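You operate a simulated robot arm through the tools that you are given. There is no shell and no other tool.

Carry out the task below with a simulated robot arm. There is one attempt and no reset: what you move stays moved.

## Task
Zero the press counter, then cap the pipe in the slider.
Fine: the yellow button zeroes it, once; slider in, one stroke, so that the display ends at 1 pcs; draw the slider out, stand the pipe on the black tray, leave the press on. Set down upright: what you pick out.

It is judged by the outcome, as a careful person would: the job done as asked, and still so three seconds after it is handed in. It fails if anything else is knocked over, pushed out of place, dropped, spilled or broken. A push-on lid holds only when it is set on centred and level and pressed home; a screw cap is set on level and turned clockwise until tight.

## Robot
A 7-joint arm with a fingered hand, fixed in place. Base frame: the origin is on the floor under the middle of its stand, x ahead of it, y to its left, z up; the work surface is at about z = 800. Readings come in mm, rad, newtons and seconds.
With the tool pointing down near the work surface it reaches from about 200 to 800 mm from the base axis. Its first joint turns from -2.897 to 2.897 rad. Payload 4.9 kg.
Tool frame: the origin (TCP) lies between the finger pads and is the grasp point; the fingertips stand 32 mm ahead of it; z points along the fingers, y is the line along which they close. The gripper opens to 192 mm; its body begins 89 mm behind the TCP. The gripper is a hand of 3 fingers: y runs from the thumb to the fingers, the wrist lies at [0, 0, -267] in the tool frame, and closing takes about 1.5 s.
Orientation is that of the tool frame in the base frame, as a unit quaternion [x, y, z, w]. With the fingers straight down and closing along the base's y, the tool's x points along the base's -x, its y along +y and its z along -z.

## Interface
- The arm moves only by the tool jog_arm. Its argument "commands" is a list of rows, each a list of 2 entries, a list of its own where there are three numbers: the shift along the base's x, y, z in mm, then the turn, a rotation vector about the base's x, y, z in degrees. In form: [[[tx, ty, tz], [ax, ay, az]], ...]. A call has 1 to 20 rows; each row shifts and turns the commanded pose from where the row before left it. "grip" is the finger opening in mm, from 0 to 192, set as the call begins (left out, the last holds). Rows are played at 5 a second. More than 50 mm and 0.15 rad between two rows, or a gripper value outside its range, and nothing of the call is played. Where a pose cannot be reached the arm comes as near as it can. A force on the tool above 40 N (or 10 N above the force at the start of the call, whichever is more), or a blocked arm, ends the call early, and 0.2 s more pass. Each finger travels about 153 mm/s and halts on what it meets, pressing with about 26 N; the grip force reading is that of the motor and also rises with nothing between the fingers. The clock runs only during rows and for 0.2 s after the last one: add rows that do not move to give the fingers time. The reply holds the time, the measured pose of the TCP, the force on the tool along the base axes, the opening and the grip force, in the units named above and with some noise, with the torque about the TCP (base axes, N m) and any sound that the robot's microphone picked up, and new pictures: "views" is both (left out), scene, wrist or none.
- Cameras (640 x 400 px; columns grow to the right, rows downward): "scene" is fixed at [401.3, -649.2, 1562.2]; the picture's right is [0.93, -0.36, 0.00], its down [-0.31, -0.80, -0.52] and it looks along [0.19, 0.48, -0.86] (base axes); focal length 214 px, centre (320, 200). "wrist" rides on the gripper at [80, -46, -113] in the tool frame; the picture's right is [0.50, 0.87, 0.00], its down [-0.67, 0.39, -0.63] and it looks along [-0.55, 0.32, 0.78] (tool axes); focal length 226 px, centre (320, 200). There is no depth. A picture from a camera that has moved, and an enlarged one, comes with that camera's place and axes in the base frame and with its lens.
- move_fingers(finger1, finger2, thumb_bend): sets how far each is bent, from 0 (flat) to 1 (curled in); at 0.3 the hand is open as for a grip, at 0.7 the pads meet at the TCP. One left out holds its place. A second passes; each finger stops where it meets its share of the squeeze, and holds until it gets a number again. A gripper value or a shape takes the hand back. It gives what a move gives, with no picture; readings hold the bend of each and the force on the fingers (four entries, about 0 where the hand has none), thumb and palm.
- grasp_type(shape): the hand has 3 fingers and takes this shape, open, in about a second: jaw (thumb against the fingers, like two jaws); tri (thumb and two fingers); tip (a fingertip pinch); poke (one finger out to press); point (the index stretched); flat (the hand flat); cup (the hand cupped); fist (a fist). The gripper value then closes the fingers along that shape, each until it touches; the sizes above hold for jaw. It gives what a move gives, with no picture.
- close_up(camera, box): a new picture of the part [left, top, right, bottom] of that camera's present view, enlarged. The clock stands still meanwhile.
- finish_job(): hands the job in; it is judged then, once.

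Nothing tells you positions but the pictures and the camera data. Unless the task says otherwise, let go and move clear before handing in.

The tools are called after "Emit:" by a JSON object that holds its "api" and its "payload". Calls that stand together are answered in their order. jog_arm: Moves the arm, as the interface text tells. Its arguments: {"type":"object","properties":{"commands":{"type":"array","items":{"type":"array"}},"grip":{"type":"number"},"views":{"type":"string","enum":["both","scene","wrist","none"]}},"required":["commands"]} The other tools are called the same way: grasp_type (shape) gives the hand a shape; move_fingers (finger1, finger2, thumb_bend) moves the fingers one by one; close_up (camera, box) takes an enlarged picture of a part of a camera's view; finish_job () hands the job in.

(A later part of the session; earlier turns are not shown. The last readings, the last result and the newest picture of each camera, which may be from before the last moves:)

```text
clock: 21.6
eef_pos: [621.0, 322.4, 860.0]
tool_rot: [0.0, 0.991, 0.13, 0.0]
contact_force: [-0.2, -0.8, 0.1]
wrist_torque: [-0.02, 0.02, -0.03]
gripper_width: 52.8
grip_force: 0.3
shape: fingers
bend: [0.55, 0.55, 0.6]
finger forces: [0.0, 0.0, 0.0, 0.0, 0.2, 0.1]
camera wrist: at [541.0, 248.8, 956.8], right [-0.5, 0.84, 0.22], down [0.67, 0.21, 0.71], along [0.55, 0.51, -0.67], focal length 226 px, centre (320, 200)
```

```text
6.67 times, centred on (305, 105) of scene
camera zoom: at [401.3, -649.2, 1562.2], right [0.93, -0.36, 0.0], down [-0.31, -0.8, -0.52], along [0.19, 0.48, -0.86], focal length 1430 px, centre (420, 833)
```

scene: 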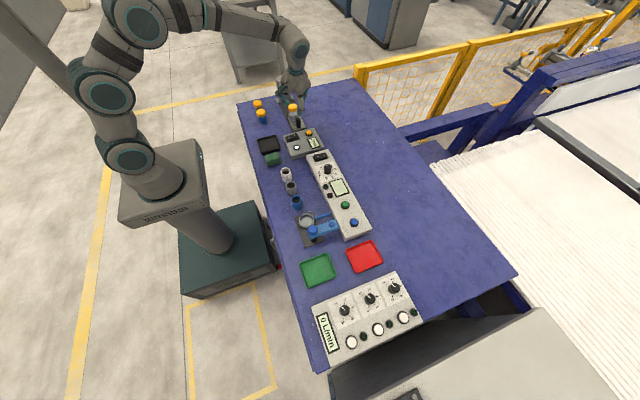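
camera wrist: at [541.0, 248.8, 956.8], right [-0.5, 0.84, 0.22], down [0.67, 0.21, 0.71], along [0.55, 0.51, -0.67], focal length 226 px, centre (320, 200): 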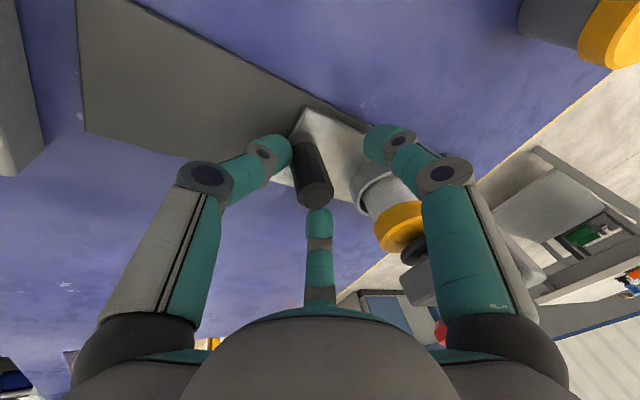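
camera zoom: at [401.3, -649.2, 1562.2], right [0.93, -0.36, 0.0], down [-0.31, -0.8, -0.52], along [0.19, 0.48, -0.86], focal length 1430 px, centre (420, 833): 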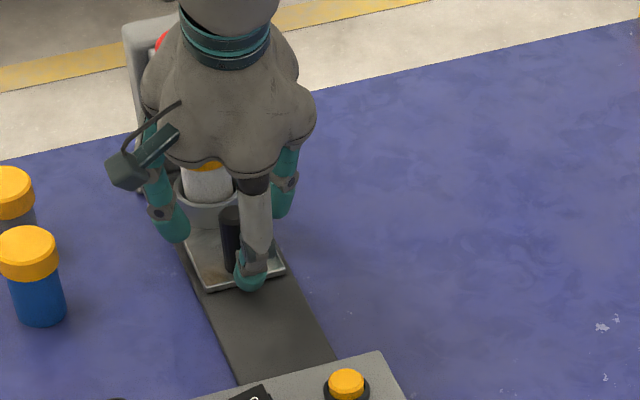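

The cap is sliding under the plunger disc. I'll push the last bit in 2 mm steps and watch for the stop.

Emit:
{"api": "jog_arm", "payload": {"commands": [[[0, 2, 0], [0, 0, 0]], [[0, 2, 0], [0, 0, 0]], [[0, 2, 0], [0, 0, 0]], [[0, 2, 0], [0, 0, 0]], [[0, 0, 0], [0, 0, 0]]], "views": "wrist"}}

Emit:
{"api": "close_up", "payload": {"camera": "wrist", "box": [260, 100, 500, 260]}}

```text
clock: 22.8
eef_pos: [620.5, 330.0, 860.5]
tool_rot: [-0.001, 0.991, 0.131, 0.0]
contact_force: [0.5, -0.6, 0.1]
wrist_torque: [0.0, -0.01, -0.01]
gripper_width: 52.9
grip_force: 0.1
shape: fingers
bend: [0.55, 0.55, 0.6]
finger forces: [0.1, 0.1, 0.0, 0.0, 0.0, 0.1]
camera wrist: at [541.0, 256.7, 957.2], right [-0.5, 0.84, 0.22], down [0.67, 0.21, 0.71], along [0.55, 0.51, -0.67], focal length 226 px, centre (320, 200)
```

wrist: 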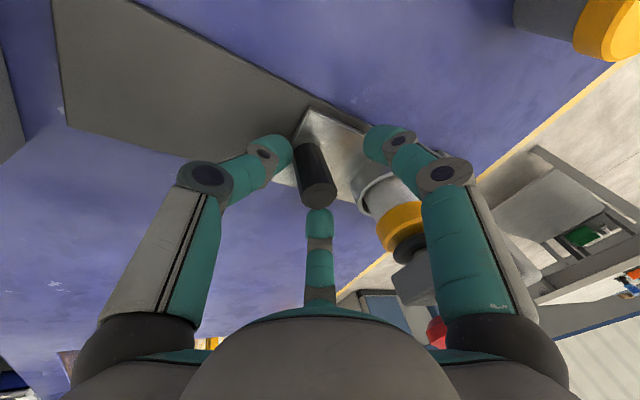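

```text
2.50 times, centred on (380, 180) of wrist
camera zoom: at [541.0, 256.7, 957.2], right [-0.5, 0.84, 0.22], down [0.67, 0.21, 0.71], along [0.55, 0.51, -0.67], focal length 565 px, centre (170, 250)
```

zoom: 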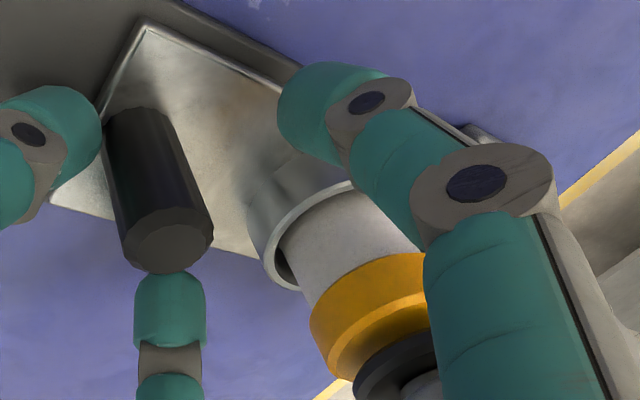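

No stop yet, and the disc is coming in over the cap. I'll go on in 2 mm steps.

Emit:
{"api": "jog_arm", "payload": {"commands": [[[0, 2, 0], [0, 0, 0]], [[0, 2, 0], [0, 0, 0]], [[0, 2, 0], [0, 0, 0]], [[0, 0, 0], [0, 0, 0]]], "views": "wrist"}}

Emit:
{"api": "close_up", "payload": {"camera": "wrist", "box": [260, 100, 500, 260]}}

```text
clock: 23.8
eef_pos: [620.5, 337.3, 861.0]
tool_rot: [0.0, 0.991, 0.13, 0.0]
contact_force: [0.3, -3.4, 1.6]
wrist_torque: [-0.17, 0.03, -0.01]
gripper_width: 54.6
grip_force: 1.6
shape: fingers
bend: [0.55, 0.55, 0.59]
finger forces: [0.1, 0.0, 0.0, 0.0, 3.3, 0.0]
camera wrist: at [541.1, 262.5, 957.1], right [-0.5, 0.84, 0.22], down [0.67, 0.21, 0.71], along [0.55, 0.51, -0.67], focal length 226 px, centre (320, 200)
```

wrist: 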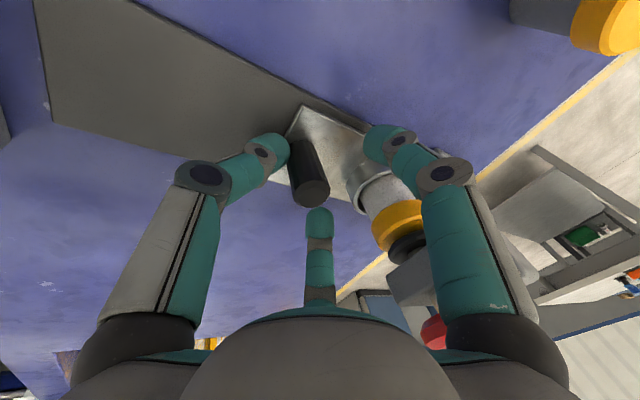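

```text
2.50 times, centred on (380, 180) of wrist
camera zoom: at [541.1, 262.5, 957.1], right [-0.5, 0.84, 0.22], down [0.67, 0.21, 0.71], along [0.55, 0.51, -0.67], focal length 565 px, centre (170, 250)
```

zoom: 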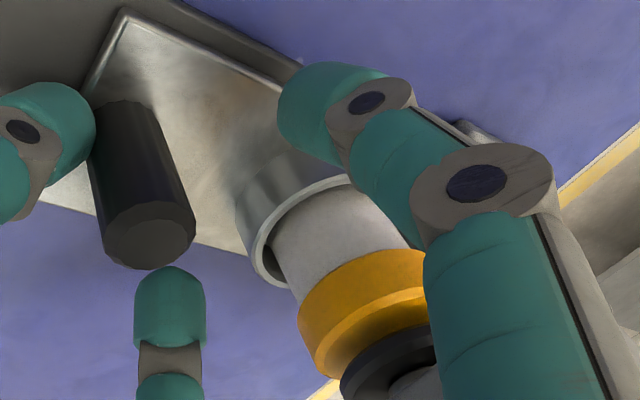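

The slider is against its stop: the thumb reads 3.3 N, the handle is at y≈333 and the pipe is under the head. I'll back off slightly, lift clear, level the hand and look at the press head and display.

Emit:
{"api": "jog_arm", "payload": {"commands": [[[0, -8, 0], [0, 0, 0]], [[0, -2, 20], [0, 0, 0]], [[0, -4, 40], [0, 0, 0]], [[0, -8, 45], [0, 0, 0]], [[0, -10, 45], [0, 0, 0]], [[0, -10, 30], [-7.5, 0, 0]], [[0, -10, 10], [-7.5, 0, 0]], [[0, 0, 0], [0, 0, 0]]], "views": "both"}}

Emit:
{"api": "close_up", "payload": {"camera": "scene", "box": [260, 75, 350, 135]}}

Emit:
{"api": "close_up", "payload": {"camera": "wrist", "box": [230, 60, 470, 220]}}

```text
clock: 25.6
eef_pos: [620.8, 282.7, 1051.3]
tool_rot: [-0.001, 1.0, -0.001, 0.0]
contact_force: [-0.7, 0.1, -1.1]
wrist_torque: [-0.01, -0.01, 0.0]
gripper_width: 52.9
grip_force: 0.0
shape: fingers
bend: [0.55, 0.55, 0.6]
finger forces: [0.0, 0.0, 0.0, 0.0, 0.0, 0.0]
camera wrist: at [541.2, 238.0, 1163.4], right [-0.5, 0.87, 0.0], down [0.67, 0.39, 0.63], along [0.55, 0.31, -0.78], focal length 226 px, centre (320, 200)
```

scene: 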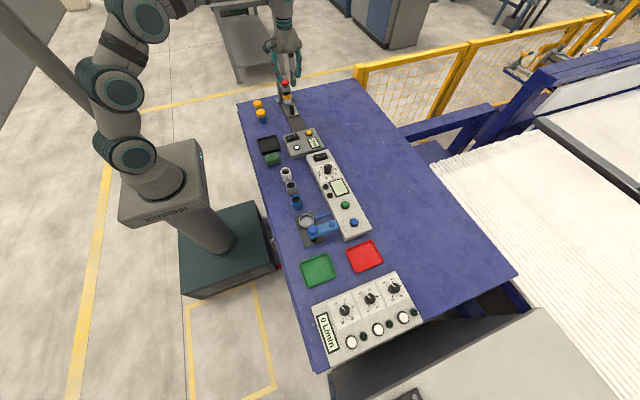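
wrist: 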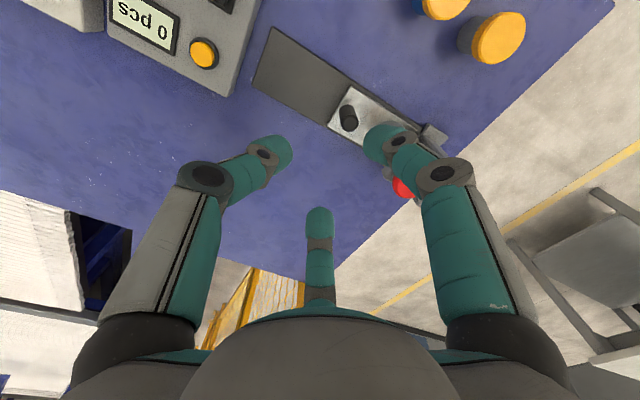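

```text
6.67 times, centred on (305, 105) of scene
camera zoom: at [401.3, -649.2, 1562.2], right [0.93, -0.36, 0.0], down [-0.31, -0.8, -0.52], along [0.19, 0.48, -0.86], focal length 1430 px, centre (420, 833)
```

zoom: 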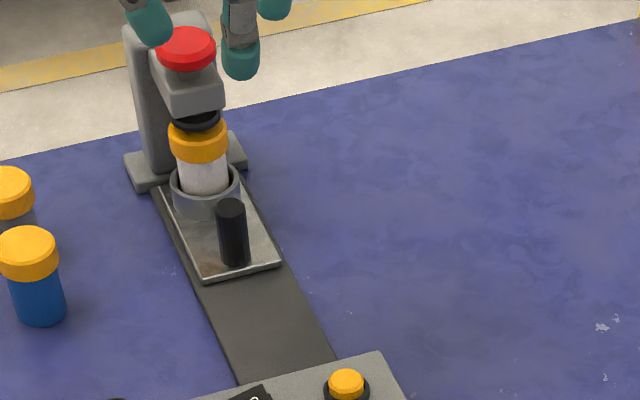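

```text
2.50 times, centred on (350, 140) of wrist
camera zoom: at [541.2, 238.0, 1163.4], right [-0.5, 0.87, 0.0], down [0.67, 0.39, 0.63], along [0.55, 0.31, -0.78], focal length 565 px, centre (245, 350)
```

zoom: 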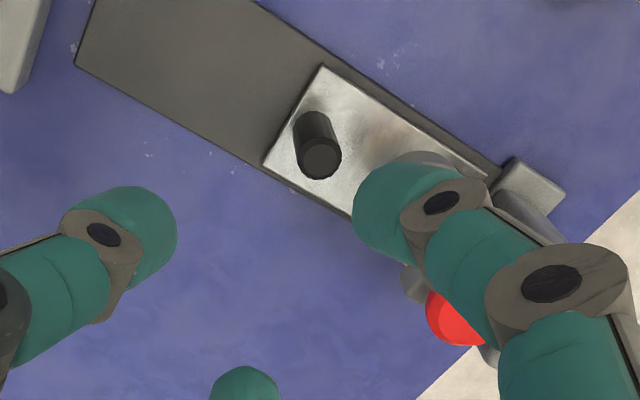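

The slider is fully in with the capped pipe centred under the plunger, and the counter still reads 0. I'll take the poke shape, lean the hand slightly away from the column and move above the red knob.

Emit:
{"api": "grasp_type", "payload": {"shape": "poke"}}

Emit:
{"api": "jog_arm", "payload": {"commands": [[[0, 30, 0], [7.5, 0, 0]], [[0, 40, 0], [7.5, 0, 0]], [[0, 44, 0], [0, 0, 0]], [[0, 0, -20], [0, 0, 0]], [[0, 0, 0], [0, 0, 0]]], "views": "both"}}

Emit:
{"api": "close_up", "payload": {"camera": "scene", "box": [245, 40, 335, 100]}}

Emit:
{"api": "close_up", "payload": {"camera": "wrist", "box": [230, 60, 470, 220]}}

```text
clock: 26.5
eef_pos: [621.8, 284.0, 1050.8]
tool_rot: [0.0, 1.0, 0.001, 0.0]
contact_force: [0.3, -0.5, -0.4]
wrist_torque: [-0.01, -0.02, -0.01]
gripper_width: 0.1
grip_force: 0.0
shape: poke
bend: [1.0, 1.0, 0.91]
finger forces: [0.0, 0.0, 0.0, 0.0, 0.1, 0.0]
```

```text
clock: 27.7
eef_pos: [620.5, 398.8, 1030.6]
tool_rot: [0.0, 0.991, 0.131, 0.0]
contact_force: [-0.8, 1.1, 0.8]
wrist_torque: [0.0, 0.05, -0.05]
gripper_width: 0.0
grip_force: 0.0
shape: poke
bend: [1.0, 1.0, 0.91]
finger forces: [0.1, 0.0, 0.0, 0.1, 0.0, 0.0]
camera wrist: at [540.4, 324.7, 1127.0], right [-0.5, 0.84, 0.22], down [0.67, 0.21, 0.71], along [0.55, 0.51, -0.67], focal length 226 px, centre (320, 200)
```

scene: 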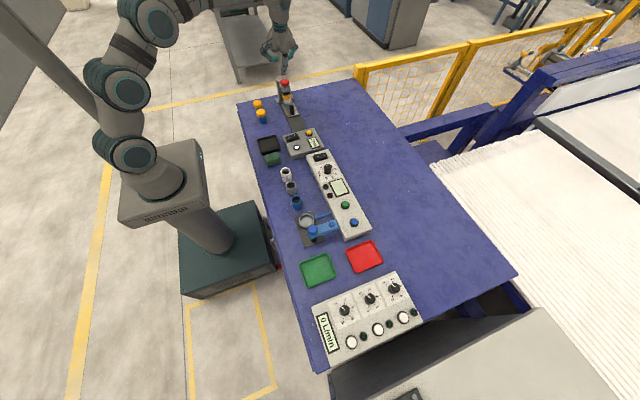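
wrist: 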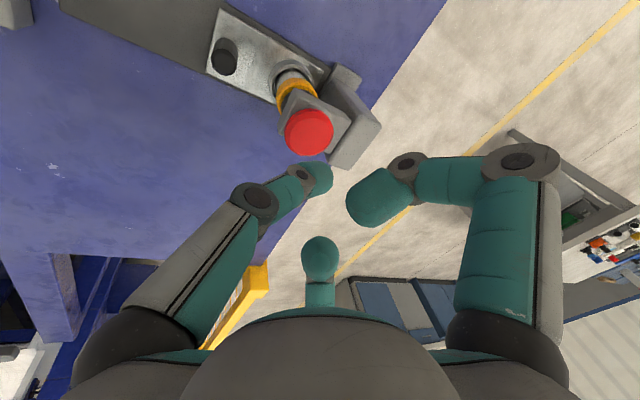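

```text
6.67 times, centred on (290, 70) of scene
camera zoom: at [401.3, -649.2, 1562.2], right [0.93, -0.36, 0.0], down [-0.31, -0.8, -0.52], along [0.19, 0.48, -0.86], focal length 1430 px, centre (520, 1067)
```

zoom: 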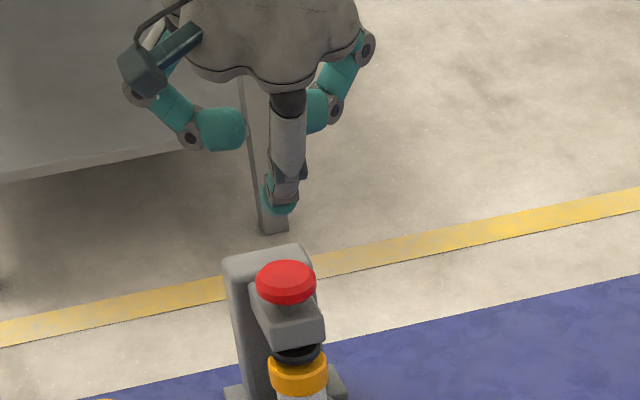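

```text
2.50 times, centred on (350, 140) of wrist
camera zoom: at [540.4, 324.7, 1127.0], right [-0.5, 0.84, 0.22], down [0.67, 0.21, 0.71], along [0.55, 0.51, -0.67], focal length 565 px, centre (245, 350)
```

zoom: 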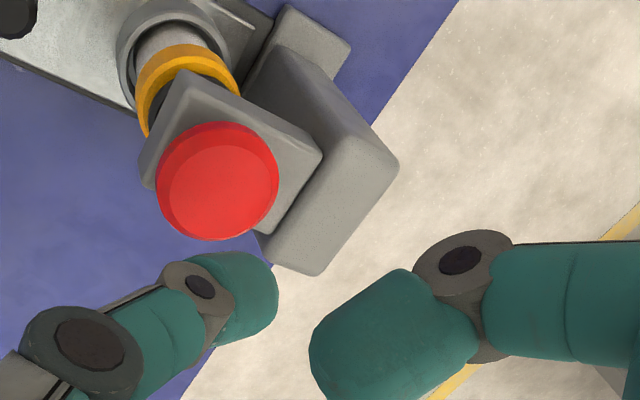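

The red knob's top is near (621, 411, ~938) and about 44 mm wide, and the column behind it starts at y≈436. The thumb tip lines up, so I'll descend to just above the knob.

Emit:
{"api": "jog_arm", "payload": {"commands": [[[0, 3, -15], [0, 0, 0]], [[0, 0, -15], [0, 0, 0]], [[0, 0, -12], [0, 0, 0]], [[0, 0, 0], [0, 0, 0]]], "views": "wrist"}}

Emit:
{"api": "close_up", "payload": {"camera": "scene", "box": [260, 60, 320, 100]}}

Emit:
{"api": "close_up", "payload": {"camera": "wrist", "box": [230, 60, 470, 220]}}

```text
clock: 28.7
eef_pos: [620.5, 400.2, 988.1]
tool_rot: [0.0, 0.992, 0.13, 0.0]
contact_force: [0.1, 0.4, 0.2]
wrist_torque: [0.01, 0.02, 0.0]
gripper_width: 0.0
grip_force: 0.0
shape: poke
bend: [1.0, 1.0, 0.91]
finger forces: [0.0, 0.0, 0.0, 0.0, 0.0, 0.1]
camera wrist: at [541.0, 327.3, 1084.9], right [-0.5, 0.84, 0.22], down [0.67, 0.21, 0.71], along [0.55, 0.51, -0.67], focal length 226 px, centre (320, 200)
```

wrist: 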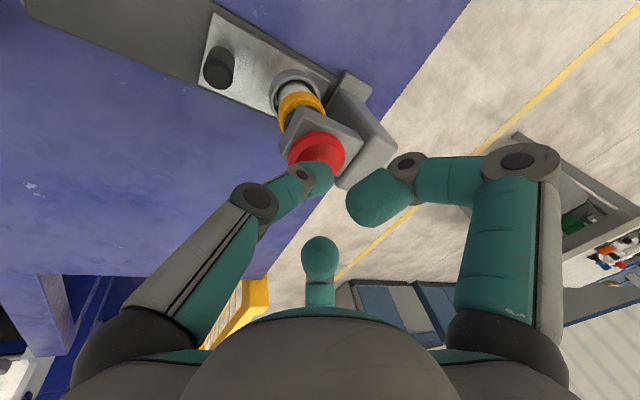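

```text
10.00 times, centred on (290, 80) of scene
camera zoom: at [401.3, -649.2, 1562.2], right [0.93, -0.36, 0.0], down [-0.31, -0.8, -0.52], along [0.19, 0.48, -0.86], focal length 2145 px, centre (620, 1400)
```

zoom: 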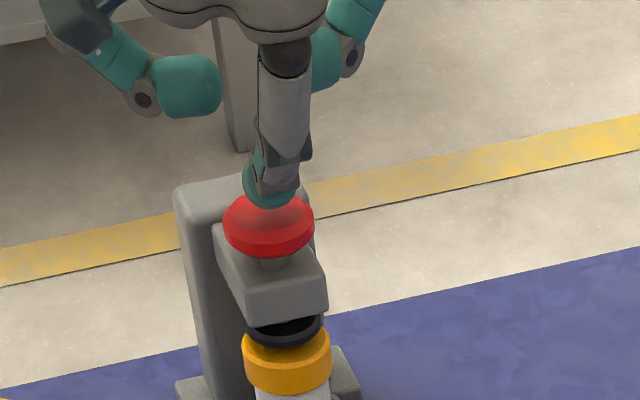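

```text
2.50 times, centred on (350, 140) of wrist
camera zoom: at [541.0, 327.3, 1084.9], right [-0.5, 0.84, 0.22], down [0.67, 0.21, 0.71], along [0.55, 0.51, -0.67], focal length 565 px, centre (245, 350)
```

zoom: 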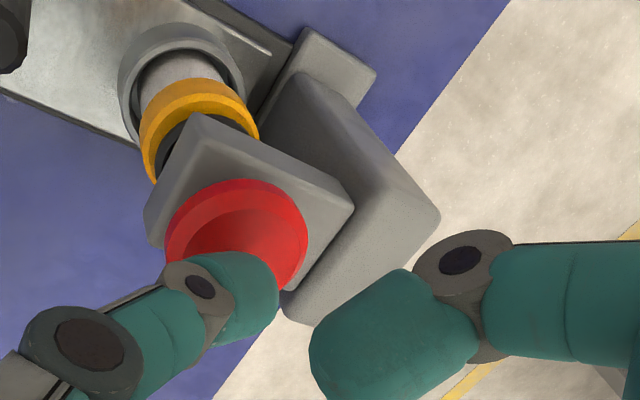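

The thumb is centred over the knob and the plunger disc sits just above the cap. I'll descend to first contact.

Emit:
{"api": "jog_arm", "payload": {"commands": [[[0, 0, -4], [0, 0, 0]], [[0, 0, -4], [0, 0, 0]], [[0, 0, -2], [0, 0, 0]], [[0, 0, -2], [0, 0, 0]], [[0, 0, 0], [0, 0, 0]]], "views": "none"}}

Emit:
{"api": "close_up", "payload": {"camera": "scene", "box": [260, 60, 320, 100]}}

```text
clock: 29.9
eef_pos: [620.8, 401.6, 976.8]
tool_rot: [0.001, 0.991, 0.131, 0.0]
contact_force: [0.1, 0.5, 1.0]
wrist_torque: [0.02, -0.01, -0.02]
gripper_width: 0.1
grip_force: 0.1
shape: poke
bend: [1.0, 1.0, 0.91]
finger forces: [0.1, 0.0, 0.0, 0.0, 1.3, 0.1]
```

```text
10.00 times, centred on (290, 80) of scene
camera zoom: at [401.3, -649.2, 1562.2], right [0.93, -0.36, 0.0], down [-0.31, -0.8, -0.52], along [0.19, 0.48, -0.86], focal length 2145 px, centre (620, 1400)
```

zoom: 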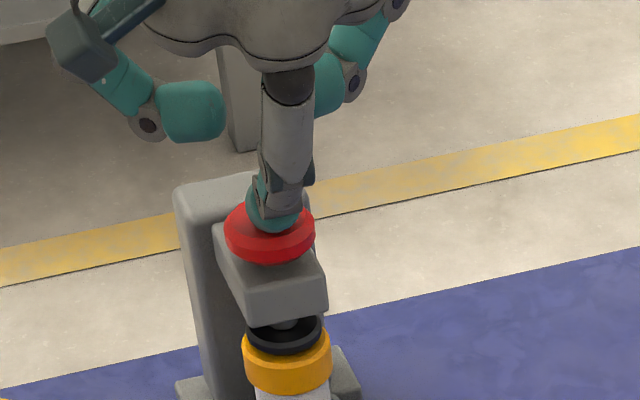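

Contact is made and the plunger follows the knob straight down onto the cap. I'll carry on as one continuous stroke in small steps and watch force and display.

Emit:
{"api": "jog_arm", "payload": {"commands": [[[0, 0, -2], [0, 0, 0]], [[0, 0, -2], [0, 0, 0]], [[0, 0, -1], [0, 0, 0]], [[0, 0, 0], [0, 0, 0]]], "views": "none"}}

Emit:
{"api": "close_up", "payload": {"camera": "scene", "box": [260, 60, 320, 100]}}

Emit:
{"api": "close_up", "payload": {"camera": "scene", "box": [280, 125, 340, 165]}}

```text
clock: 30.9
eef_pos: [619.8, 401.3, 972.5]
tool_rot: [0.001, 0.991, 0.131, 0.001]
contact_force: [1.4, -0.3, 5.1]
wrist_torque: [0.01, -0.05, -0.02]
gripper_width: 0.0
grip_force: 0.1
shape: poke
bend: [1.0, 1.0, 0.91]
finger forces: [0.1, 0.0, 0.0, 0.0, 5.3, 0.1]
```

```text
10.00 times, centred on (290, 80) of scene
camera zoom: at [401.3, -649.2, 1562.2], right [0.93, -0.36, 0.0], down [-0.31, -0.8, -0.52], along [0.19, 0.48, -0.86], focal length 2145 px, centre (620, 1400)
```

zoom: 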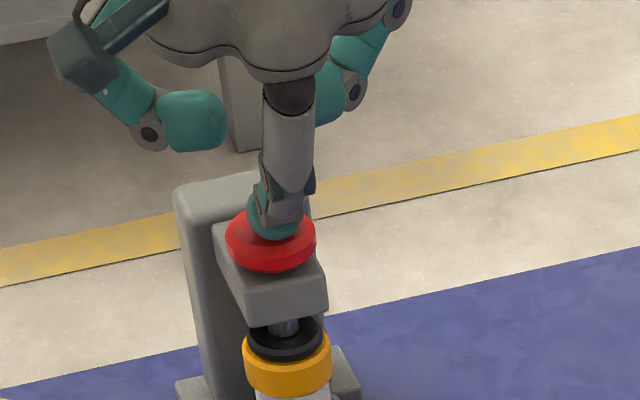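

```text
10.00 times, centred on (310, 145) of scene
camera zoom: at [401.3, -649.2, 1562.2], right [0.93, -0.36, 0.0], down [-0.31, -0.8, -0.52], along [0.19, 0.48, -0.86], focal length 2145 px, centre (420, 750)
```

zoom: 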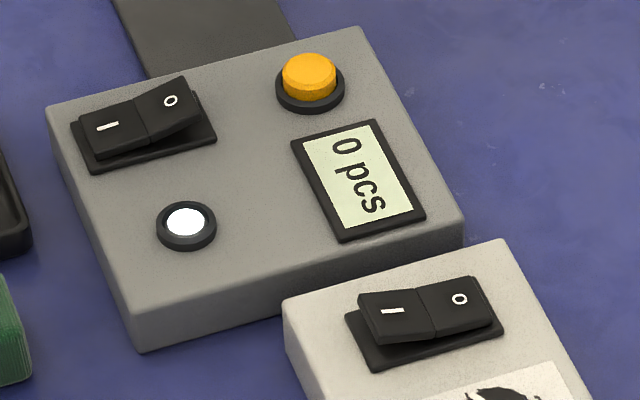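

Force is 5 N and the counter still reads 0, so the stroke isn't finished. I'll continue down.

Emit:
{"api": "jog_arm", "payload": {"commands": [[[0, 0, -2], [0, 0, 0]], [[0, 0, -2], [0, 0, 0]], [[0, 0, -1], [0, 0, 0]], [[0, 0, 0], [0, 0, 0]]], "views": "none"}}

Emit:
{"api": "close_up", "payload": {"camera": "scene", "box": [260, 60, 320, 100]}}

Emit:
{"api": "close_up", "payload": {"camera": "scene", "box": [280, 125, 340, 165]}}

```text
clock: 31.9
eef_pos: [620.7, 401.1, 966.4]
tool_rot: [0.001, 0.991, 0.13, 0.0]
contact_force: [0.8, -2.0, 6.2]
wrist_torque: [0.0, -0.06, 0.0]
gripper_width: 0.0
grip_force: 0.1
shape: poke
bend: [1.0, 1.0, 0.91]
finger forces: [0.1, 0.0, 0.0, 0.1, 5.9, 0.0]
```

```text
10.00 times, centred on (290, 80) of scene
camera zoom: at [401.3, -649.2, 1562.2], right [0.93, -0.36, 0.0], down [-0.31, -0.8, -0.52], along [0.19, 0.48, -0.86], focal length 2145 px, centre (620, 1400)
```

zoom: 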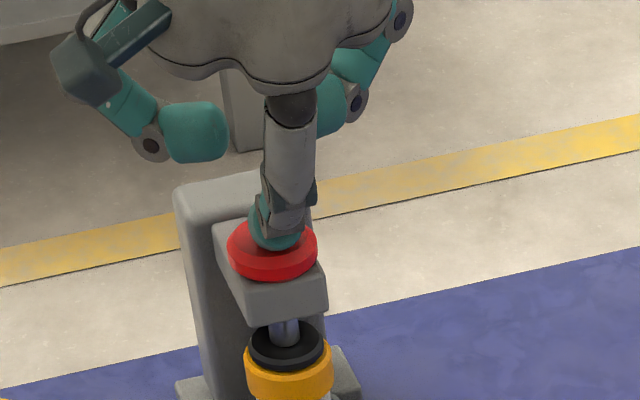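

```text
10.00 times, centred on (310, 145) of scene
camera zoom: at [401.3, -649.2, 1562.2], right [0.93, -0.36, 0.0], down [-0.31, -0.8, -0.52], along [0.19, 0.48, -0.86], focal length 2145 px, centre (420, 750)
```

zoom: 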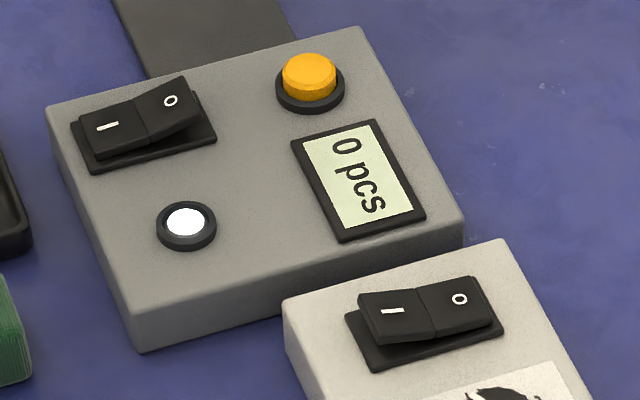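

The plunger is now on the cap and pressing it down level, with the counter still at 0. I'll continue the same stroke.

Emit:
{"api": "jog_arm", "payload": {"commands": [[[0, 0, -2], [0, 0, 0]], [[0, 0, -1], [0, 0, 0]], [[0, 0, -1], [0, 0, 0]], [[0, 0, 0], [0, 0, 0]]], "views": "none"}}

Emit:
{"api": "close_up", "payload": {"camera": "scene", "box": [260, 60, 320, 100]}}

Emit:
{"api": "close_up", "payload": {"camera": "scene", "box": [280, 125, 340, 165]}}

```text
clock: 32.9
eef_pos: [621.5, 400.5, 963.7]
tool_rot: [0.0, 0.991, 0.131, 0.001]
contact_force: [-3.6, -4.7, 15.7]
wrist_torque: [0.0, 0.12, 0.03]
gripper_width: 0.1
grip_force: 0.0
shape: poke
bend: [1.0, 1.0, 0.91]
finger forces: [0.0, 0.1, 0.0, 0.0, 16.2, 0.1]
heard: click
```

```text
10.00 times, centred on (290, 80) of scene
camera zoom: at [401.3, -649.2, 1562.2], right [0.93, -0.36, 0.0], down [-0.31, -0.8, -0.52], along [0.19, 0.48, -0.86], focal length 2145 px, centre (620, 1400)
```

zoom: 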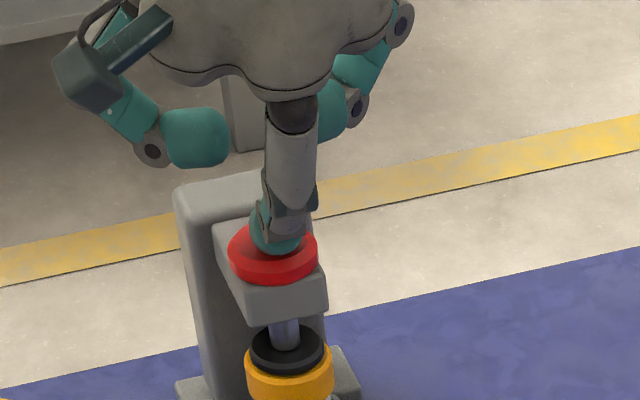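

```text
10.00 times, centred on (310, 145) of scene
camera zoom: at [401.3, -649.2, 1562.2], right [0.93, -0.36, 0.0], down [-0.31, -0.8, -0.52], along [0.19, 0.48, -0.86], focal length 2145 px, centre (420, 750)
```

zoom: 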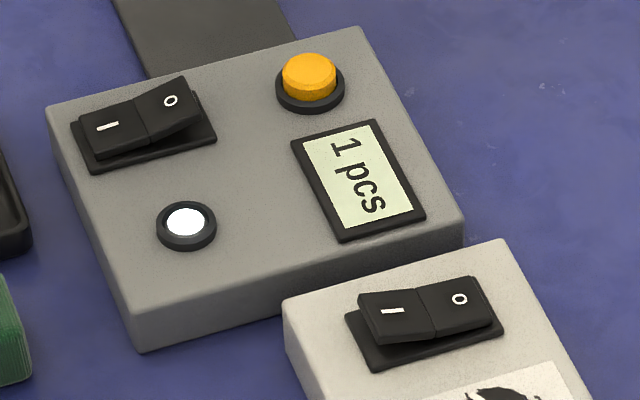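

There was a click and the display reads "1 pcs". Before releasing I'll press about 1.5 mm further in the same stroke, to be sure the cap is home against a firm stop.

Emit:
{"api": "jog_arm", "payload": {"commands": [[[0, 0, -1], [0, 0, 0]], [[0, 0, -0.5], [0, 0, 0]], [[0, 0, 0], [0, 0, 0]]], "views": "none"}}

Emit:
{"api": "close_up", "payload": {"camera": "scene", "box": [260, 60, 320, 100]}}

Emit:
{"api": "close_up", "payload": {"camera": "scene", "box": [280, 125, 340, 165]}}

```text
clock: 33.7
eef_pos: [622.4, 400.2, 963.6]
tool_rot: [0.0, 0.991, 0.132, 0.002]
contact_force: [-4.6, -7.4, 25.4]
wrist_torque: [0.06, 0.18, 0.11]
gripper_width: 0.1
grip_force: 0.0
shape: poke
bend: [1.0, 1.0, 0.92]
finger forces: [0.0, 0.0, 0.1, 0.0, 25.8, 0.0]
```

```text
10.00 times, centred on (290, 80) of scene
camera zoom: at [401.3, -649.2, 1562.2], right [0.93, -0.36, 0.0], down [-0.31, -0.8, -0.52], along [0.19, 0.48, -0.86], focal length 2145 px, centre (620, 1400)
```

zoom: 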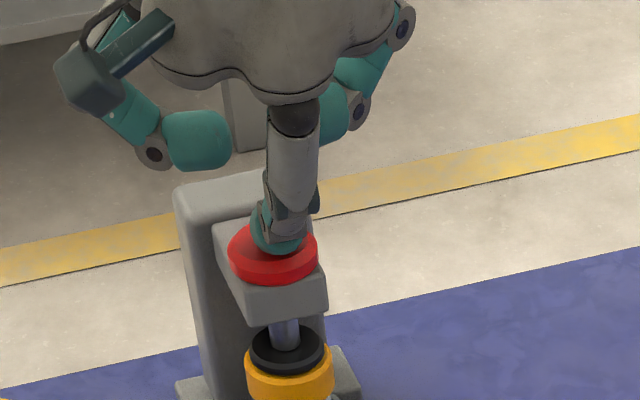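

```text
10.00 times, centred on (310, 145) of scene
camera zoom: at [401.3, -649.2, 1562.2], right [0.93, -0.36, 0.0], down [-0.31, -0.8, -0.52], along [0.19, 0.48, -0.86], focal length 2145 px, centre (420, 750)
```

zoom: 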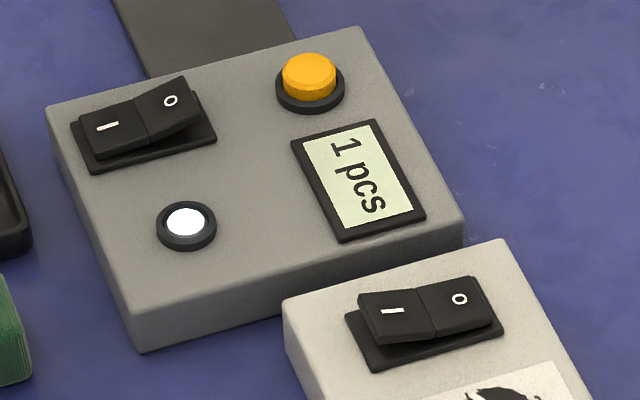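

There's a firm stop at 25 N with no further travel, so the cap is home and the counter stays at 1. I'll release straight up smoothly, then check the cap and display.

Emit:
{"api": "jog_arm", "payload": {"commands": [[[0, 0, 4], [0, 0, 0]], [[0, 0, 8], [0, 0, 0]], [[0, 0, 15], [0, 0, 0]], [[0, 0, 30], [0, 0, 0]], [[0, 0, 40], [0, 0, 0]], [[0, 0, 0], [0, 0, 0]]], "views": "wrist"}}

Emit:
{"api": "close_up", "payload": {"camera": "scene", "box": [260, 75, 320, 115]}}

Emit:
{"api": "close_up", "payload": {"camera": "scene", "box": [280, 125, 340, 165]}}

```text
clock: 35.1
eef_pos: [622.2, 400.2, 1058.1]
tool_rot: [0.001, 0.991, 0.131, 0.0]
contact_force: [0.5, 0.4, -0.5]
wrist_torque: [0.05, 0.0, 0.0]
gripper_width: 0.0
grip_force: 0.0
shape: poke
bend: [1.0, 1.0, 0.91]
finger forces: [0.0, 0.0, 0.0, 0.1, 0.0, 0.0]
camera wrist: at [541.7, 327.0, 1155.1], right [-0.5, 0.84, 0.22], down [0.67, 0.21, 0.71], along [0.55, 0.51, -0.67], focal length 226 px, centre (320, 200)
```

wrist: 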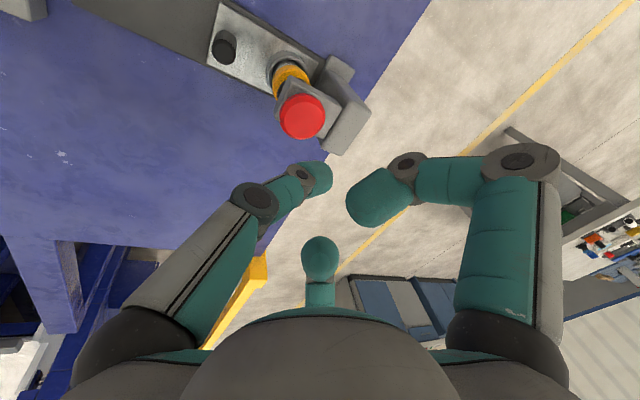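

```text
10.00 times, centred on (290, 95) of scene
camera zoom: at [401.3, -649.2, 1562.2], right [0.93, -0.36, 0.0], down [-0.31, -0.8, -0.52], along [0.19, 0.48, -0.86], focal length 2145 px, centre (620, 1250)
```

zoom: 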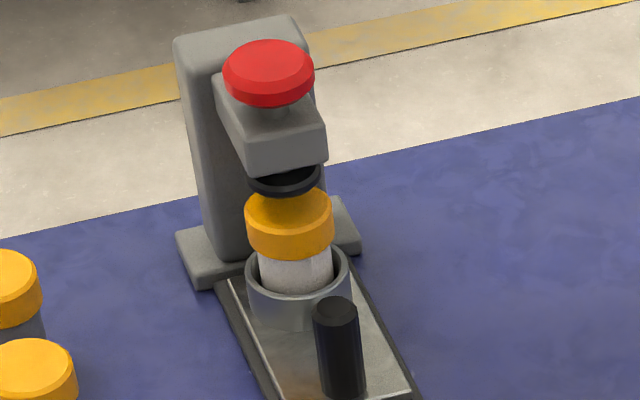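

```text
10.00 times, centred on (310, 145) of scene
camera zoom: at [401.3, -649.2, 1562.2], right [0.93, -0.36, 0.0], down [-0.31, -0.8, -0.52], along [0.19, 0.48, -0.86], focal length 2145 px, centre (420, 750)
```

zoom: 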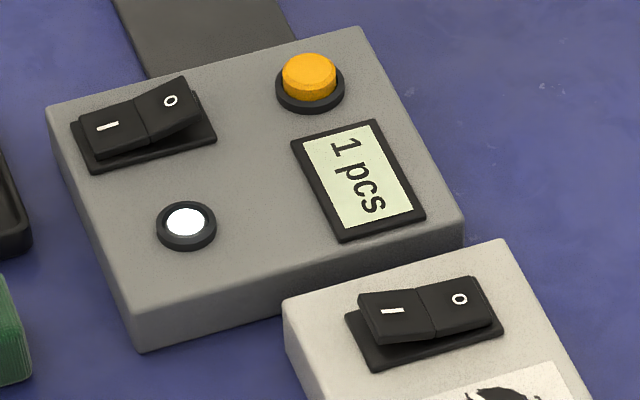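

The ram is back up, the cap sits low and level, the display reads "1 pcs" and the press is on. Now I'll draw the slider out, so I'll move back above the handle at (621, 333) with the fingers open around it.

Emit:
{"api": "jog_arm", "payload": {"commands": [[[0, -38, 0], [0, 0, 0]], [[0, -38, 0], [0, 0, 0]], [[0, 0, 0], [0, 0, 0]]], "views": "none"}}

Emit:
{"api": "move_fingers", "payload": {"finger1": 0.55, "finger2": 0.55, "thumb_bend": 0.57}}

Emit:
{"api": "jog_arm", "payload": {"commands": [[[0, 0, -40], [0, 0, 0]], [[0, 0, -40], [0, 0, 0]], [[0, 0, -40], [0, 0, 0]], [[0, 0, 0], [0, 0, 0]]], "views": "wrist"}}

Emit:
{"api": "close_up", "payload": {"camera": "wrist", "box": [200, 60, 440, 240]}}

Emit:
{"api": "close_up", "payload": {"camera": "scene", "box": [260, 75, 320, 115]}}

```text
clock: 35.9
eef_pos: [620.9, 324.9, 1058.0]
tool_rot: [0.0, 0.991, 0.131, 0.001]
contact_force: [-0.6, -0.8, 0.9]
wrist_torque: [0.0, 0.01, 0.0]
gripper_width: 0.2
grip_force: 0.0
shape: poke
bend: [1.0, 1.0, 0.91]
finger forces: [0.1, 0.0, 0.1, 0.0, 0.0, 0.0]
```

```text
clock: 36.9
eef_pos: [620.7, 325.6, 1057.2]
tool_rot: [0.0, 0.992, 0.13, 0.0]
contact_force: [-0.4, 0.4, -0.8]
wrist_torque: [-0.01, -0.04, -0.04]
gripper_width: 60.2
grip_force: 0.0
shape: fingers
bend: [0.55, 0.55, 0.56]
finger forces: [0.1, 0.0, 0.0, 0.1, 0.0, 0.0]
```

```text
clock: 37.9
eef_pos: [622.3, 325.4, 937.7]
tool_rot: [0.0, 0.991, 0.131, 0.0]
contact_force: [1.2, -0.8, 0.1]
wrist_torque: [0.04, -0.02, -0.01]
gripper_width: 60.1
grip_force: 0.1
shape: fingers
bend: [0.55, 0.55, 0.56]
finger forces: [0.0, 0.1, 0.0, 0.0, 0.0, 0.0]
camera wrist: at [541.7, 252.0, 1033.3], right [-0.5, 0.84, 0.22], down [0.67, 0.21, 0.71], along [0.55, 0.51, -0.67], focal length 226 px, centre (320, 200)
```

wrist: 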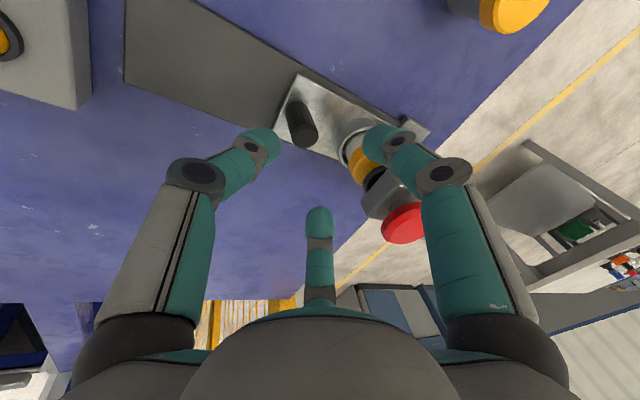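

```text
2.22 times, centred on (320, 150) of wrist
camera zoom: at [541.7, 252.0, 1033.3], right [-0.5, 0.84, 0.22], down [0.67, 0.21, 0.71], along [0.55, 0.51, -0.67], focal length 502 px, centre (320, 311)
```

zoom: 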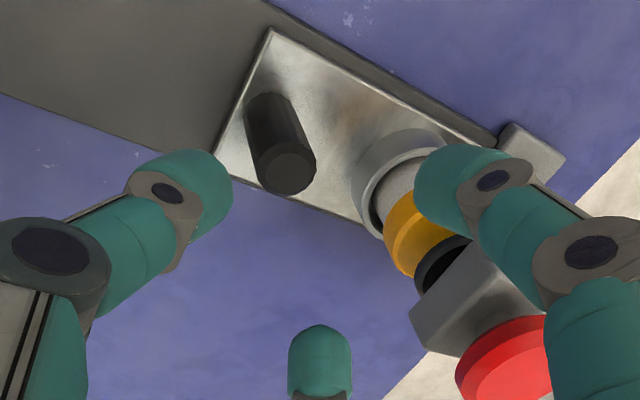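

```text
10.00 times, centred on (290, 95) of scene
camera zoom: at [401.3, -649.2, 1562.2], right [0.93, -0.36, 0.0], down [-0.31, -0.8, -0.52], along [0.19, 0.48, -0.86], focal length 2145 px, centre (620, 1250)
```

zoom: 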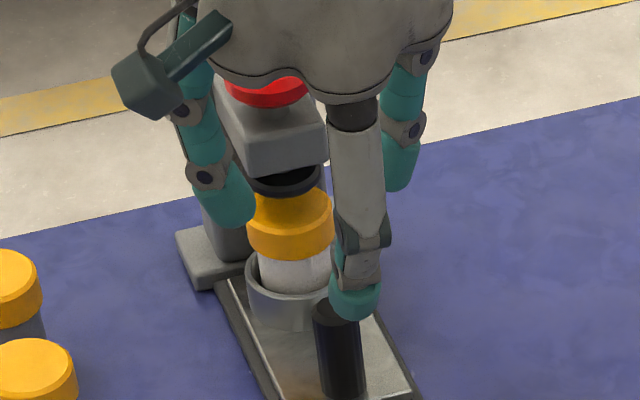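

The handle top is at about (620.5, 331), centred between the fingers. I'll lower around it.

Emit:
{"api": "jog_arm", "payload": {"commands": [[[0, 0, -20], [0, 0, 0]], [[0, 0, -20], [0, 0, 0]], [[0, 0, -20], [0, 0, 0]], [[0, 0, -16], [0, 0, 0]], [[0, 0, 0], [0, 0, 0]]], "views": "wrist"}}

Emit:
{"api": "close_up", "payload": {"camera": "wrist", "box": [200, 60, 440, 240]}}

```text
clock: 39.1
eef_pos: [619.9, 326.0, 862.5]
tool_rot: [0.0, 0.991, 0.13, 0.0]
contact_force: [-0.1, 0.2, 0.3]
wrist_torque: [0.01, 0.01, -0.02]
gripper_width: 60.3
grip_force: 0.1
shape: fingers
bend: [0.55, 0.55, 0.56]
finger forces: [0.1, 0.1, 0.1, 0.1, 0.0, 0.0]
camera wrist: at [540.7, 252.2, 958.1], right [-0.5, 0.84, 0.22], down [0.67, 0.21, 0.71], along [0.55, 0.51, -0.67], focal length 226 px, centre (320, 200)
```

wrist: 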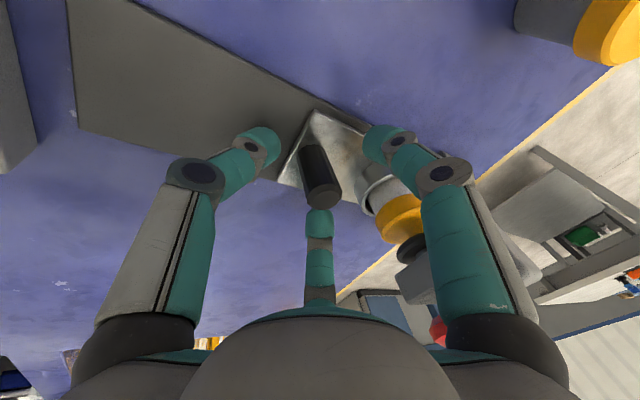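

```text
2.22 times, centred on (320, 150) of wrist
camera zoom: at [540.7, 252.2, 958.1], right [-0.5, 0.84, 0.22], down [0.67, 0.21, 0.71], along [0.55, 0.51, -0.67], focal length 502 px, centre (320, 311)
```

zoom: 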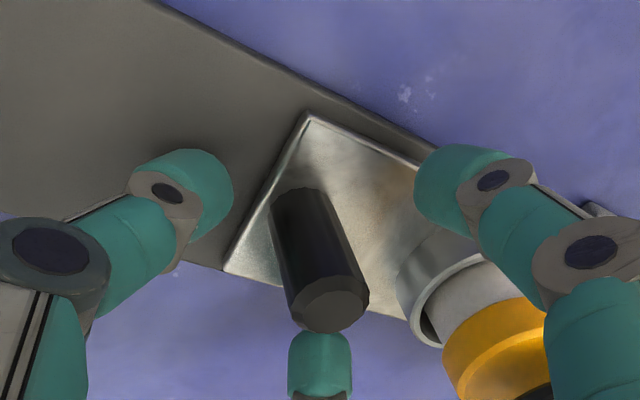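

The handle is well inside the hand with no contact. I'll close all three fingers gently on it.

Emit:
{"api": "move_fingers", "payload": {"finger1": 0.66, "finger2": 0.66, "thumb_bend": 0.66}}

Emit:
{"api": "close_up", "payload": {"camera": "wrist", "box": [200, 60, 440, 240]}}

```text
clock: 40.1
eef_pos: [621.3, 325.8, 860.9]
tool_rot: [0.0, 0.991, 0.131, 0.0]
contact_force: [0.0, -3.9, -1.2]
wrist_torque: [-0.15, -0.03, 0.01]
gripper_width: 22.3
grip_force: 2.2
shape: fingers
bend: [0.65, 0.66, 0.65]
finger forces: [0.6, 0.2, 0.1, 0.0, 4.0, 0.1]
```

```text
2.22 times, centred on (320, 150) of wrist
camera zoom: at [540.6, 252.0, 958.0], right [-0.5, 0.84, 0.22], down [0.67, 0.21, 0.71], along [0.55, 0.51, -0.67], focal length 502 px, centre (320, 311)
```

zoom: 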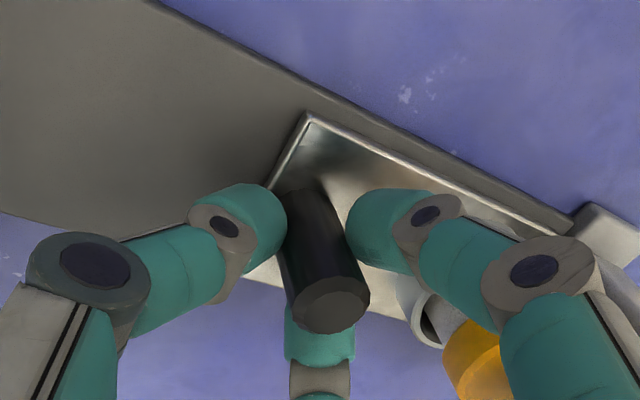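

The handle is held in all three fingers with a light grip. I'll draw the slider out steadily in -y, starting with about 48 mm.

Emit:
{"api": "jog_arm", "payload": {"commands": [[[0, -3, 0], [0, 0, 0]], [[0, -5, 0], [0, 0, 0]], [[0, -6, 0], [0, 0, 0]], [[0, -6, 0], [0, 0, 0]], [[0, -6, 0], [0, 0, 0]], [[0, -6, 0], [0, 0, 0]], [[0, -6, 0], [0, 0, 0]], [[0, -6, 0], [0, 0, 0]], [[0, -4, 0], [0, 0, 0]], [[0, 0, 0], [0, 0, 0]]], "views": "wrist"}}

Emit:
{"api": "close_up", "payload": {"camera": "scene", "box": [260, 75, 350, 135]}}

```text
clock: 42.3
eef_pos: [620.7, 278.4, 862.2]
tool_rot: [0.0, 0.992, 0.13, 0.0]
contact_force: [-0.6, 0.0, 1.8]
wrist_torque: [-0.03, 0.0, -0.02]
gripper_width: 21.2
grip_force: 2.0
shape: fingers
bend: [0.65, 0.65, 0.66]
finger forces: [1.6, 1.0, 0.1, 0.1, 1.3, 0.0]
camera wrist: at [540.9, 203.6, 958.7], right [-0.5, 0.84, 0.22], down [0.67, 0.21, 0.71], along [0.55, 0.51, -0.67], focal length 226 px, centre (320, 200)
```

wrist: 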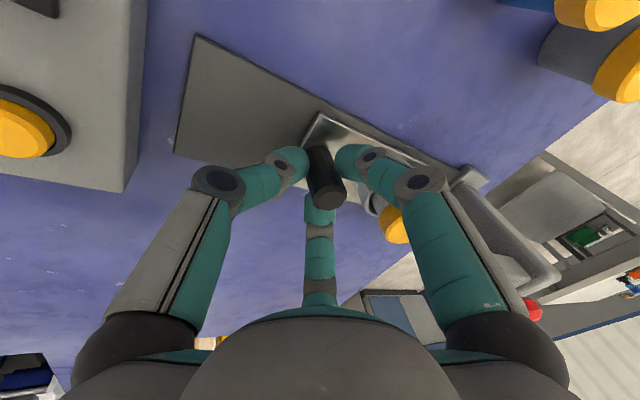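

```text
6.67 times, centred on (305, 105) of scene
camera zoom: at [401.3, -649.2, 1562.2], right [0.93, -0.36, 0.0], down [-0.31, -0.8, -0.52], along [0.19, 0.48, -0.86], focal length 1430 px, centre (420, 833)
```

zoom: 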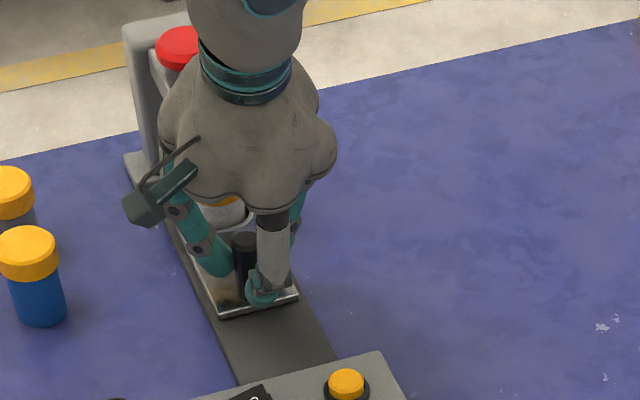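

The slider follows smoothly. I'll draw it the rest of the way, slowing near its original out position (handle at y≈223).

Emit:
{"api": "jog_arm", "payload": {"commands": [[[0, -6, 0], [0, 0, 0]], [[0, -6, 0], [0, 0, 0]], [[0, -6, 0], [0, 0, 0]], [[0, -6, 0], [0, 0, 0]], [[0, -6, 0], [0, 0, 0]], [[0, -6, 0], [0, 0, 0]], [[0, -6, 0], [0, 0, 0]], [[0, -5, 0], [0, 0, 0]], [[0, -4, 0], [0, 0, 0]], [[0, 0, 0], [0, 0, 0]]], "views": "wrist"}}

Emit:
{"api": "close_up", "payload": {"camera": "wrist", "box": [140, 60, 440, 240]}}

Emit:
{"api": "close_up", "payload": {"camera": "scene", "box": [260, 75, 350, 135]}}

```text
clock: 44.5
eef_pos: [622.0, 226.5, 861.9]
tool_rot: [0.0, 0.991, 0.131, 0.0]
contact_force: [-0.2, 0.2, 1.8]
wrist_torque: [0.0, 0.06, 0.01]
gripper_width: 21.5
grip_force: 1.4
shape: fingers
bend: [0.64, 0.65, 0.66]
finger forces: [1.8, 0.9, 0.1, 0.0, 1.2, 0.0]
camera wrist: at [541.1, 152.7, 958.5], right [-0.5, 0.84, 0.22], down [0.67, 0.21, 0.71], along [0.55, 0.51, -0.67], focal length 226 px, centre (320, 200)
```

wrist: 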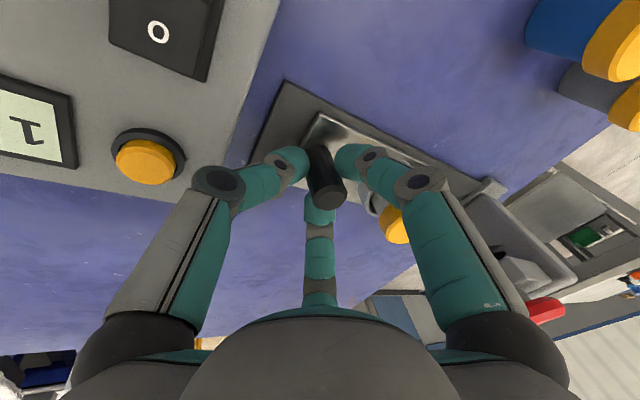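

```text
2.13 times, centred on (290, 150) of wrist
camera zoom: at [541.1, 152.7, 958.5], right [-0.5, 0.84, 0.22], down [0.67, 0.21, 0.71], along [0.55, 0.51, -0.67], focal length 482 px, centre (384, 307)
```

zoom: 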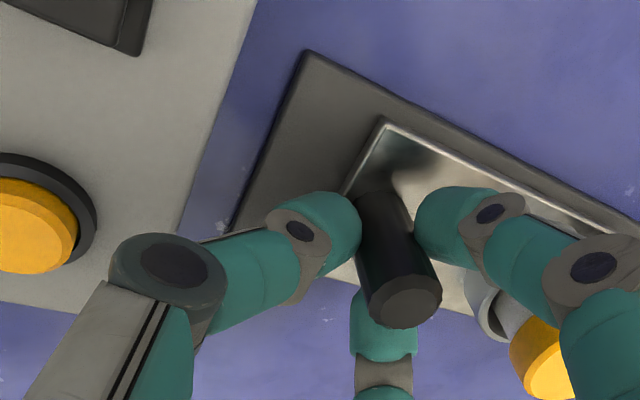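

```text
6.67 times, centred on (305, 105) of scene
camera zoom: at [401.3, -649.2, 1562.2], right [0.93, -0.36, 0.0], down [-0.31, -0.8, -0.52], along [0.19, 0.48, -0.86], focal length 1430 px, centre (420, 833)
```

zoom: 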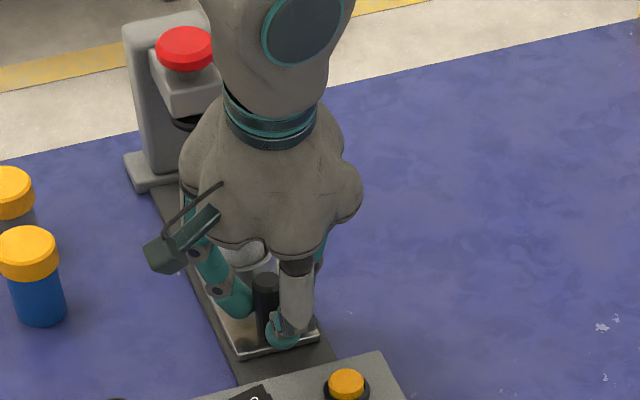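

About 8 mm remains to the original out position. I'll draw gently on, watching for the stop.

Emit:
{"api": "jog_arm", "payload": {"commands": [[[0, -2, 0], [0, 0, 0]], [[0, -2, 0], [0, 0, 0]], [[0, -2, 0], [0, 0, 0]], [[0, -1.5, 0], [0, 0, 0]], [[0, 0, 0], [0, 0, 0]]], "views": "none"}}

Emit:
{"api": "close_up", "payload": {"camera": "wrist", "box": [140, 60, 440, 240]}}

Emit:
{"api": "close_up", "payload": {"camera": "scene", "box": [260, 75, 350, 135]}}

```text
clock: 45.7
eef_pos: [620.4, 219.6, 862.1]
tool_rot: [0.0, 0.991, 0.131, 0.0]
contact_force: [-0.7, -0.9, 1.2]
wrist_torque: [-0.03, 0.0, 0.02]
gripper_width: 21.2
grip_force: 2.3
shape: fingers
bend: [0.65, 0.65, 0.66]
finger forces: [1.6, 0.7, 0.0, 0.0, 1.6, 0.1]
```

```text
2.13 times, centred on (290, 150) of wrist
camera zoom: at [541.1, 144.9, 958.5], right [-0.5, 0.84, 0.22], down [0.67, 0.21, 0.71], along [0.55, 0.51, -0.67], focal length 482 px, centre (384, 307)
```

zoom: 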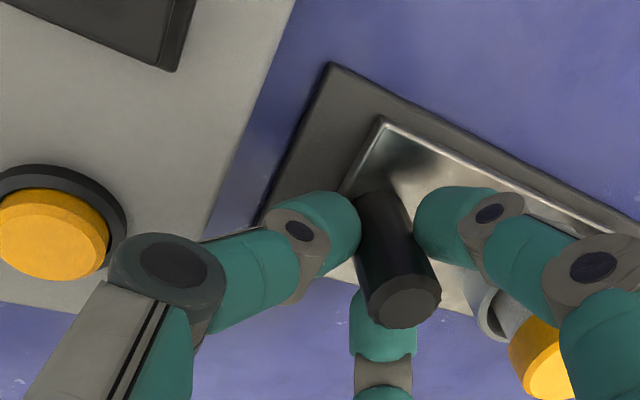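

```text
6.67 times, centred on (305, 105) of scene
camera zoom: at [401.3, -649.2, 1562.2], right [0.93, -0.36, 0.0], down [-0.31, -0.8, -0.52], along [0.19, 0.48, -0.86], focal length 1430 px, centre (420, 833)
```

zoom: 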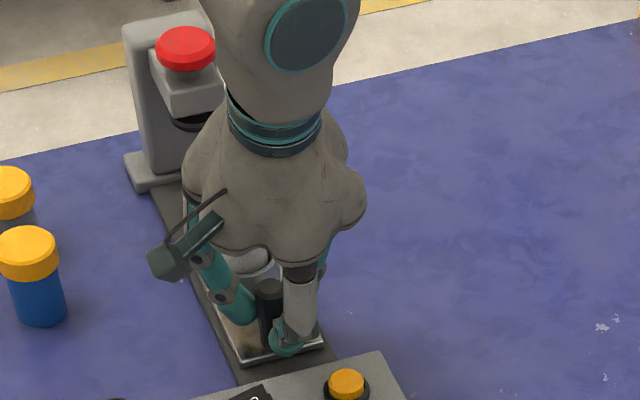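

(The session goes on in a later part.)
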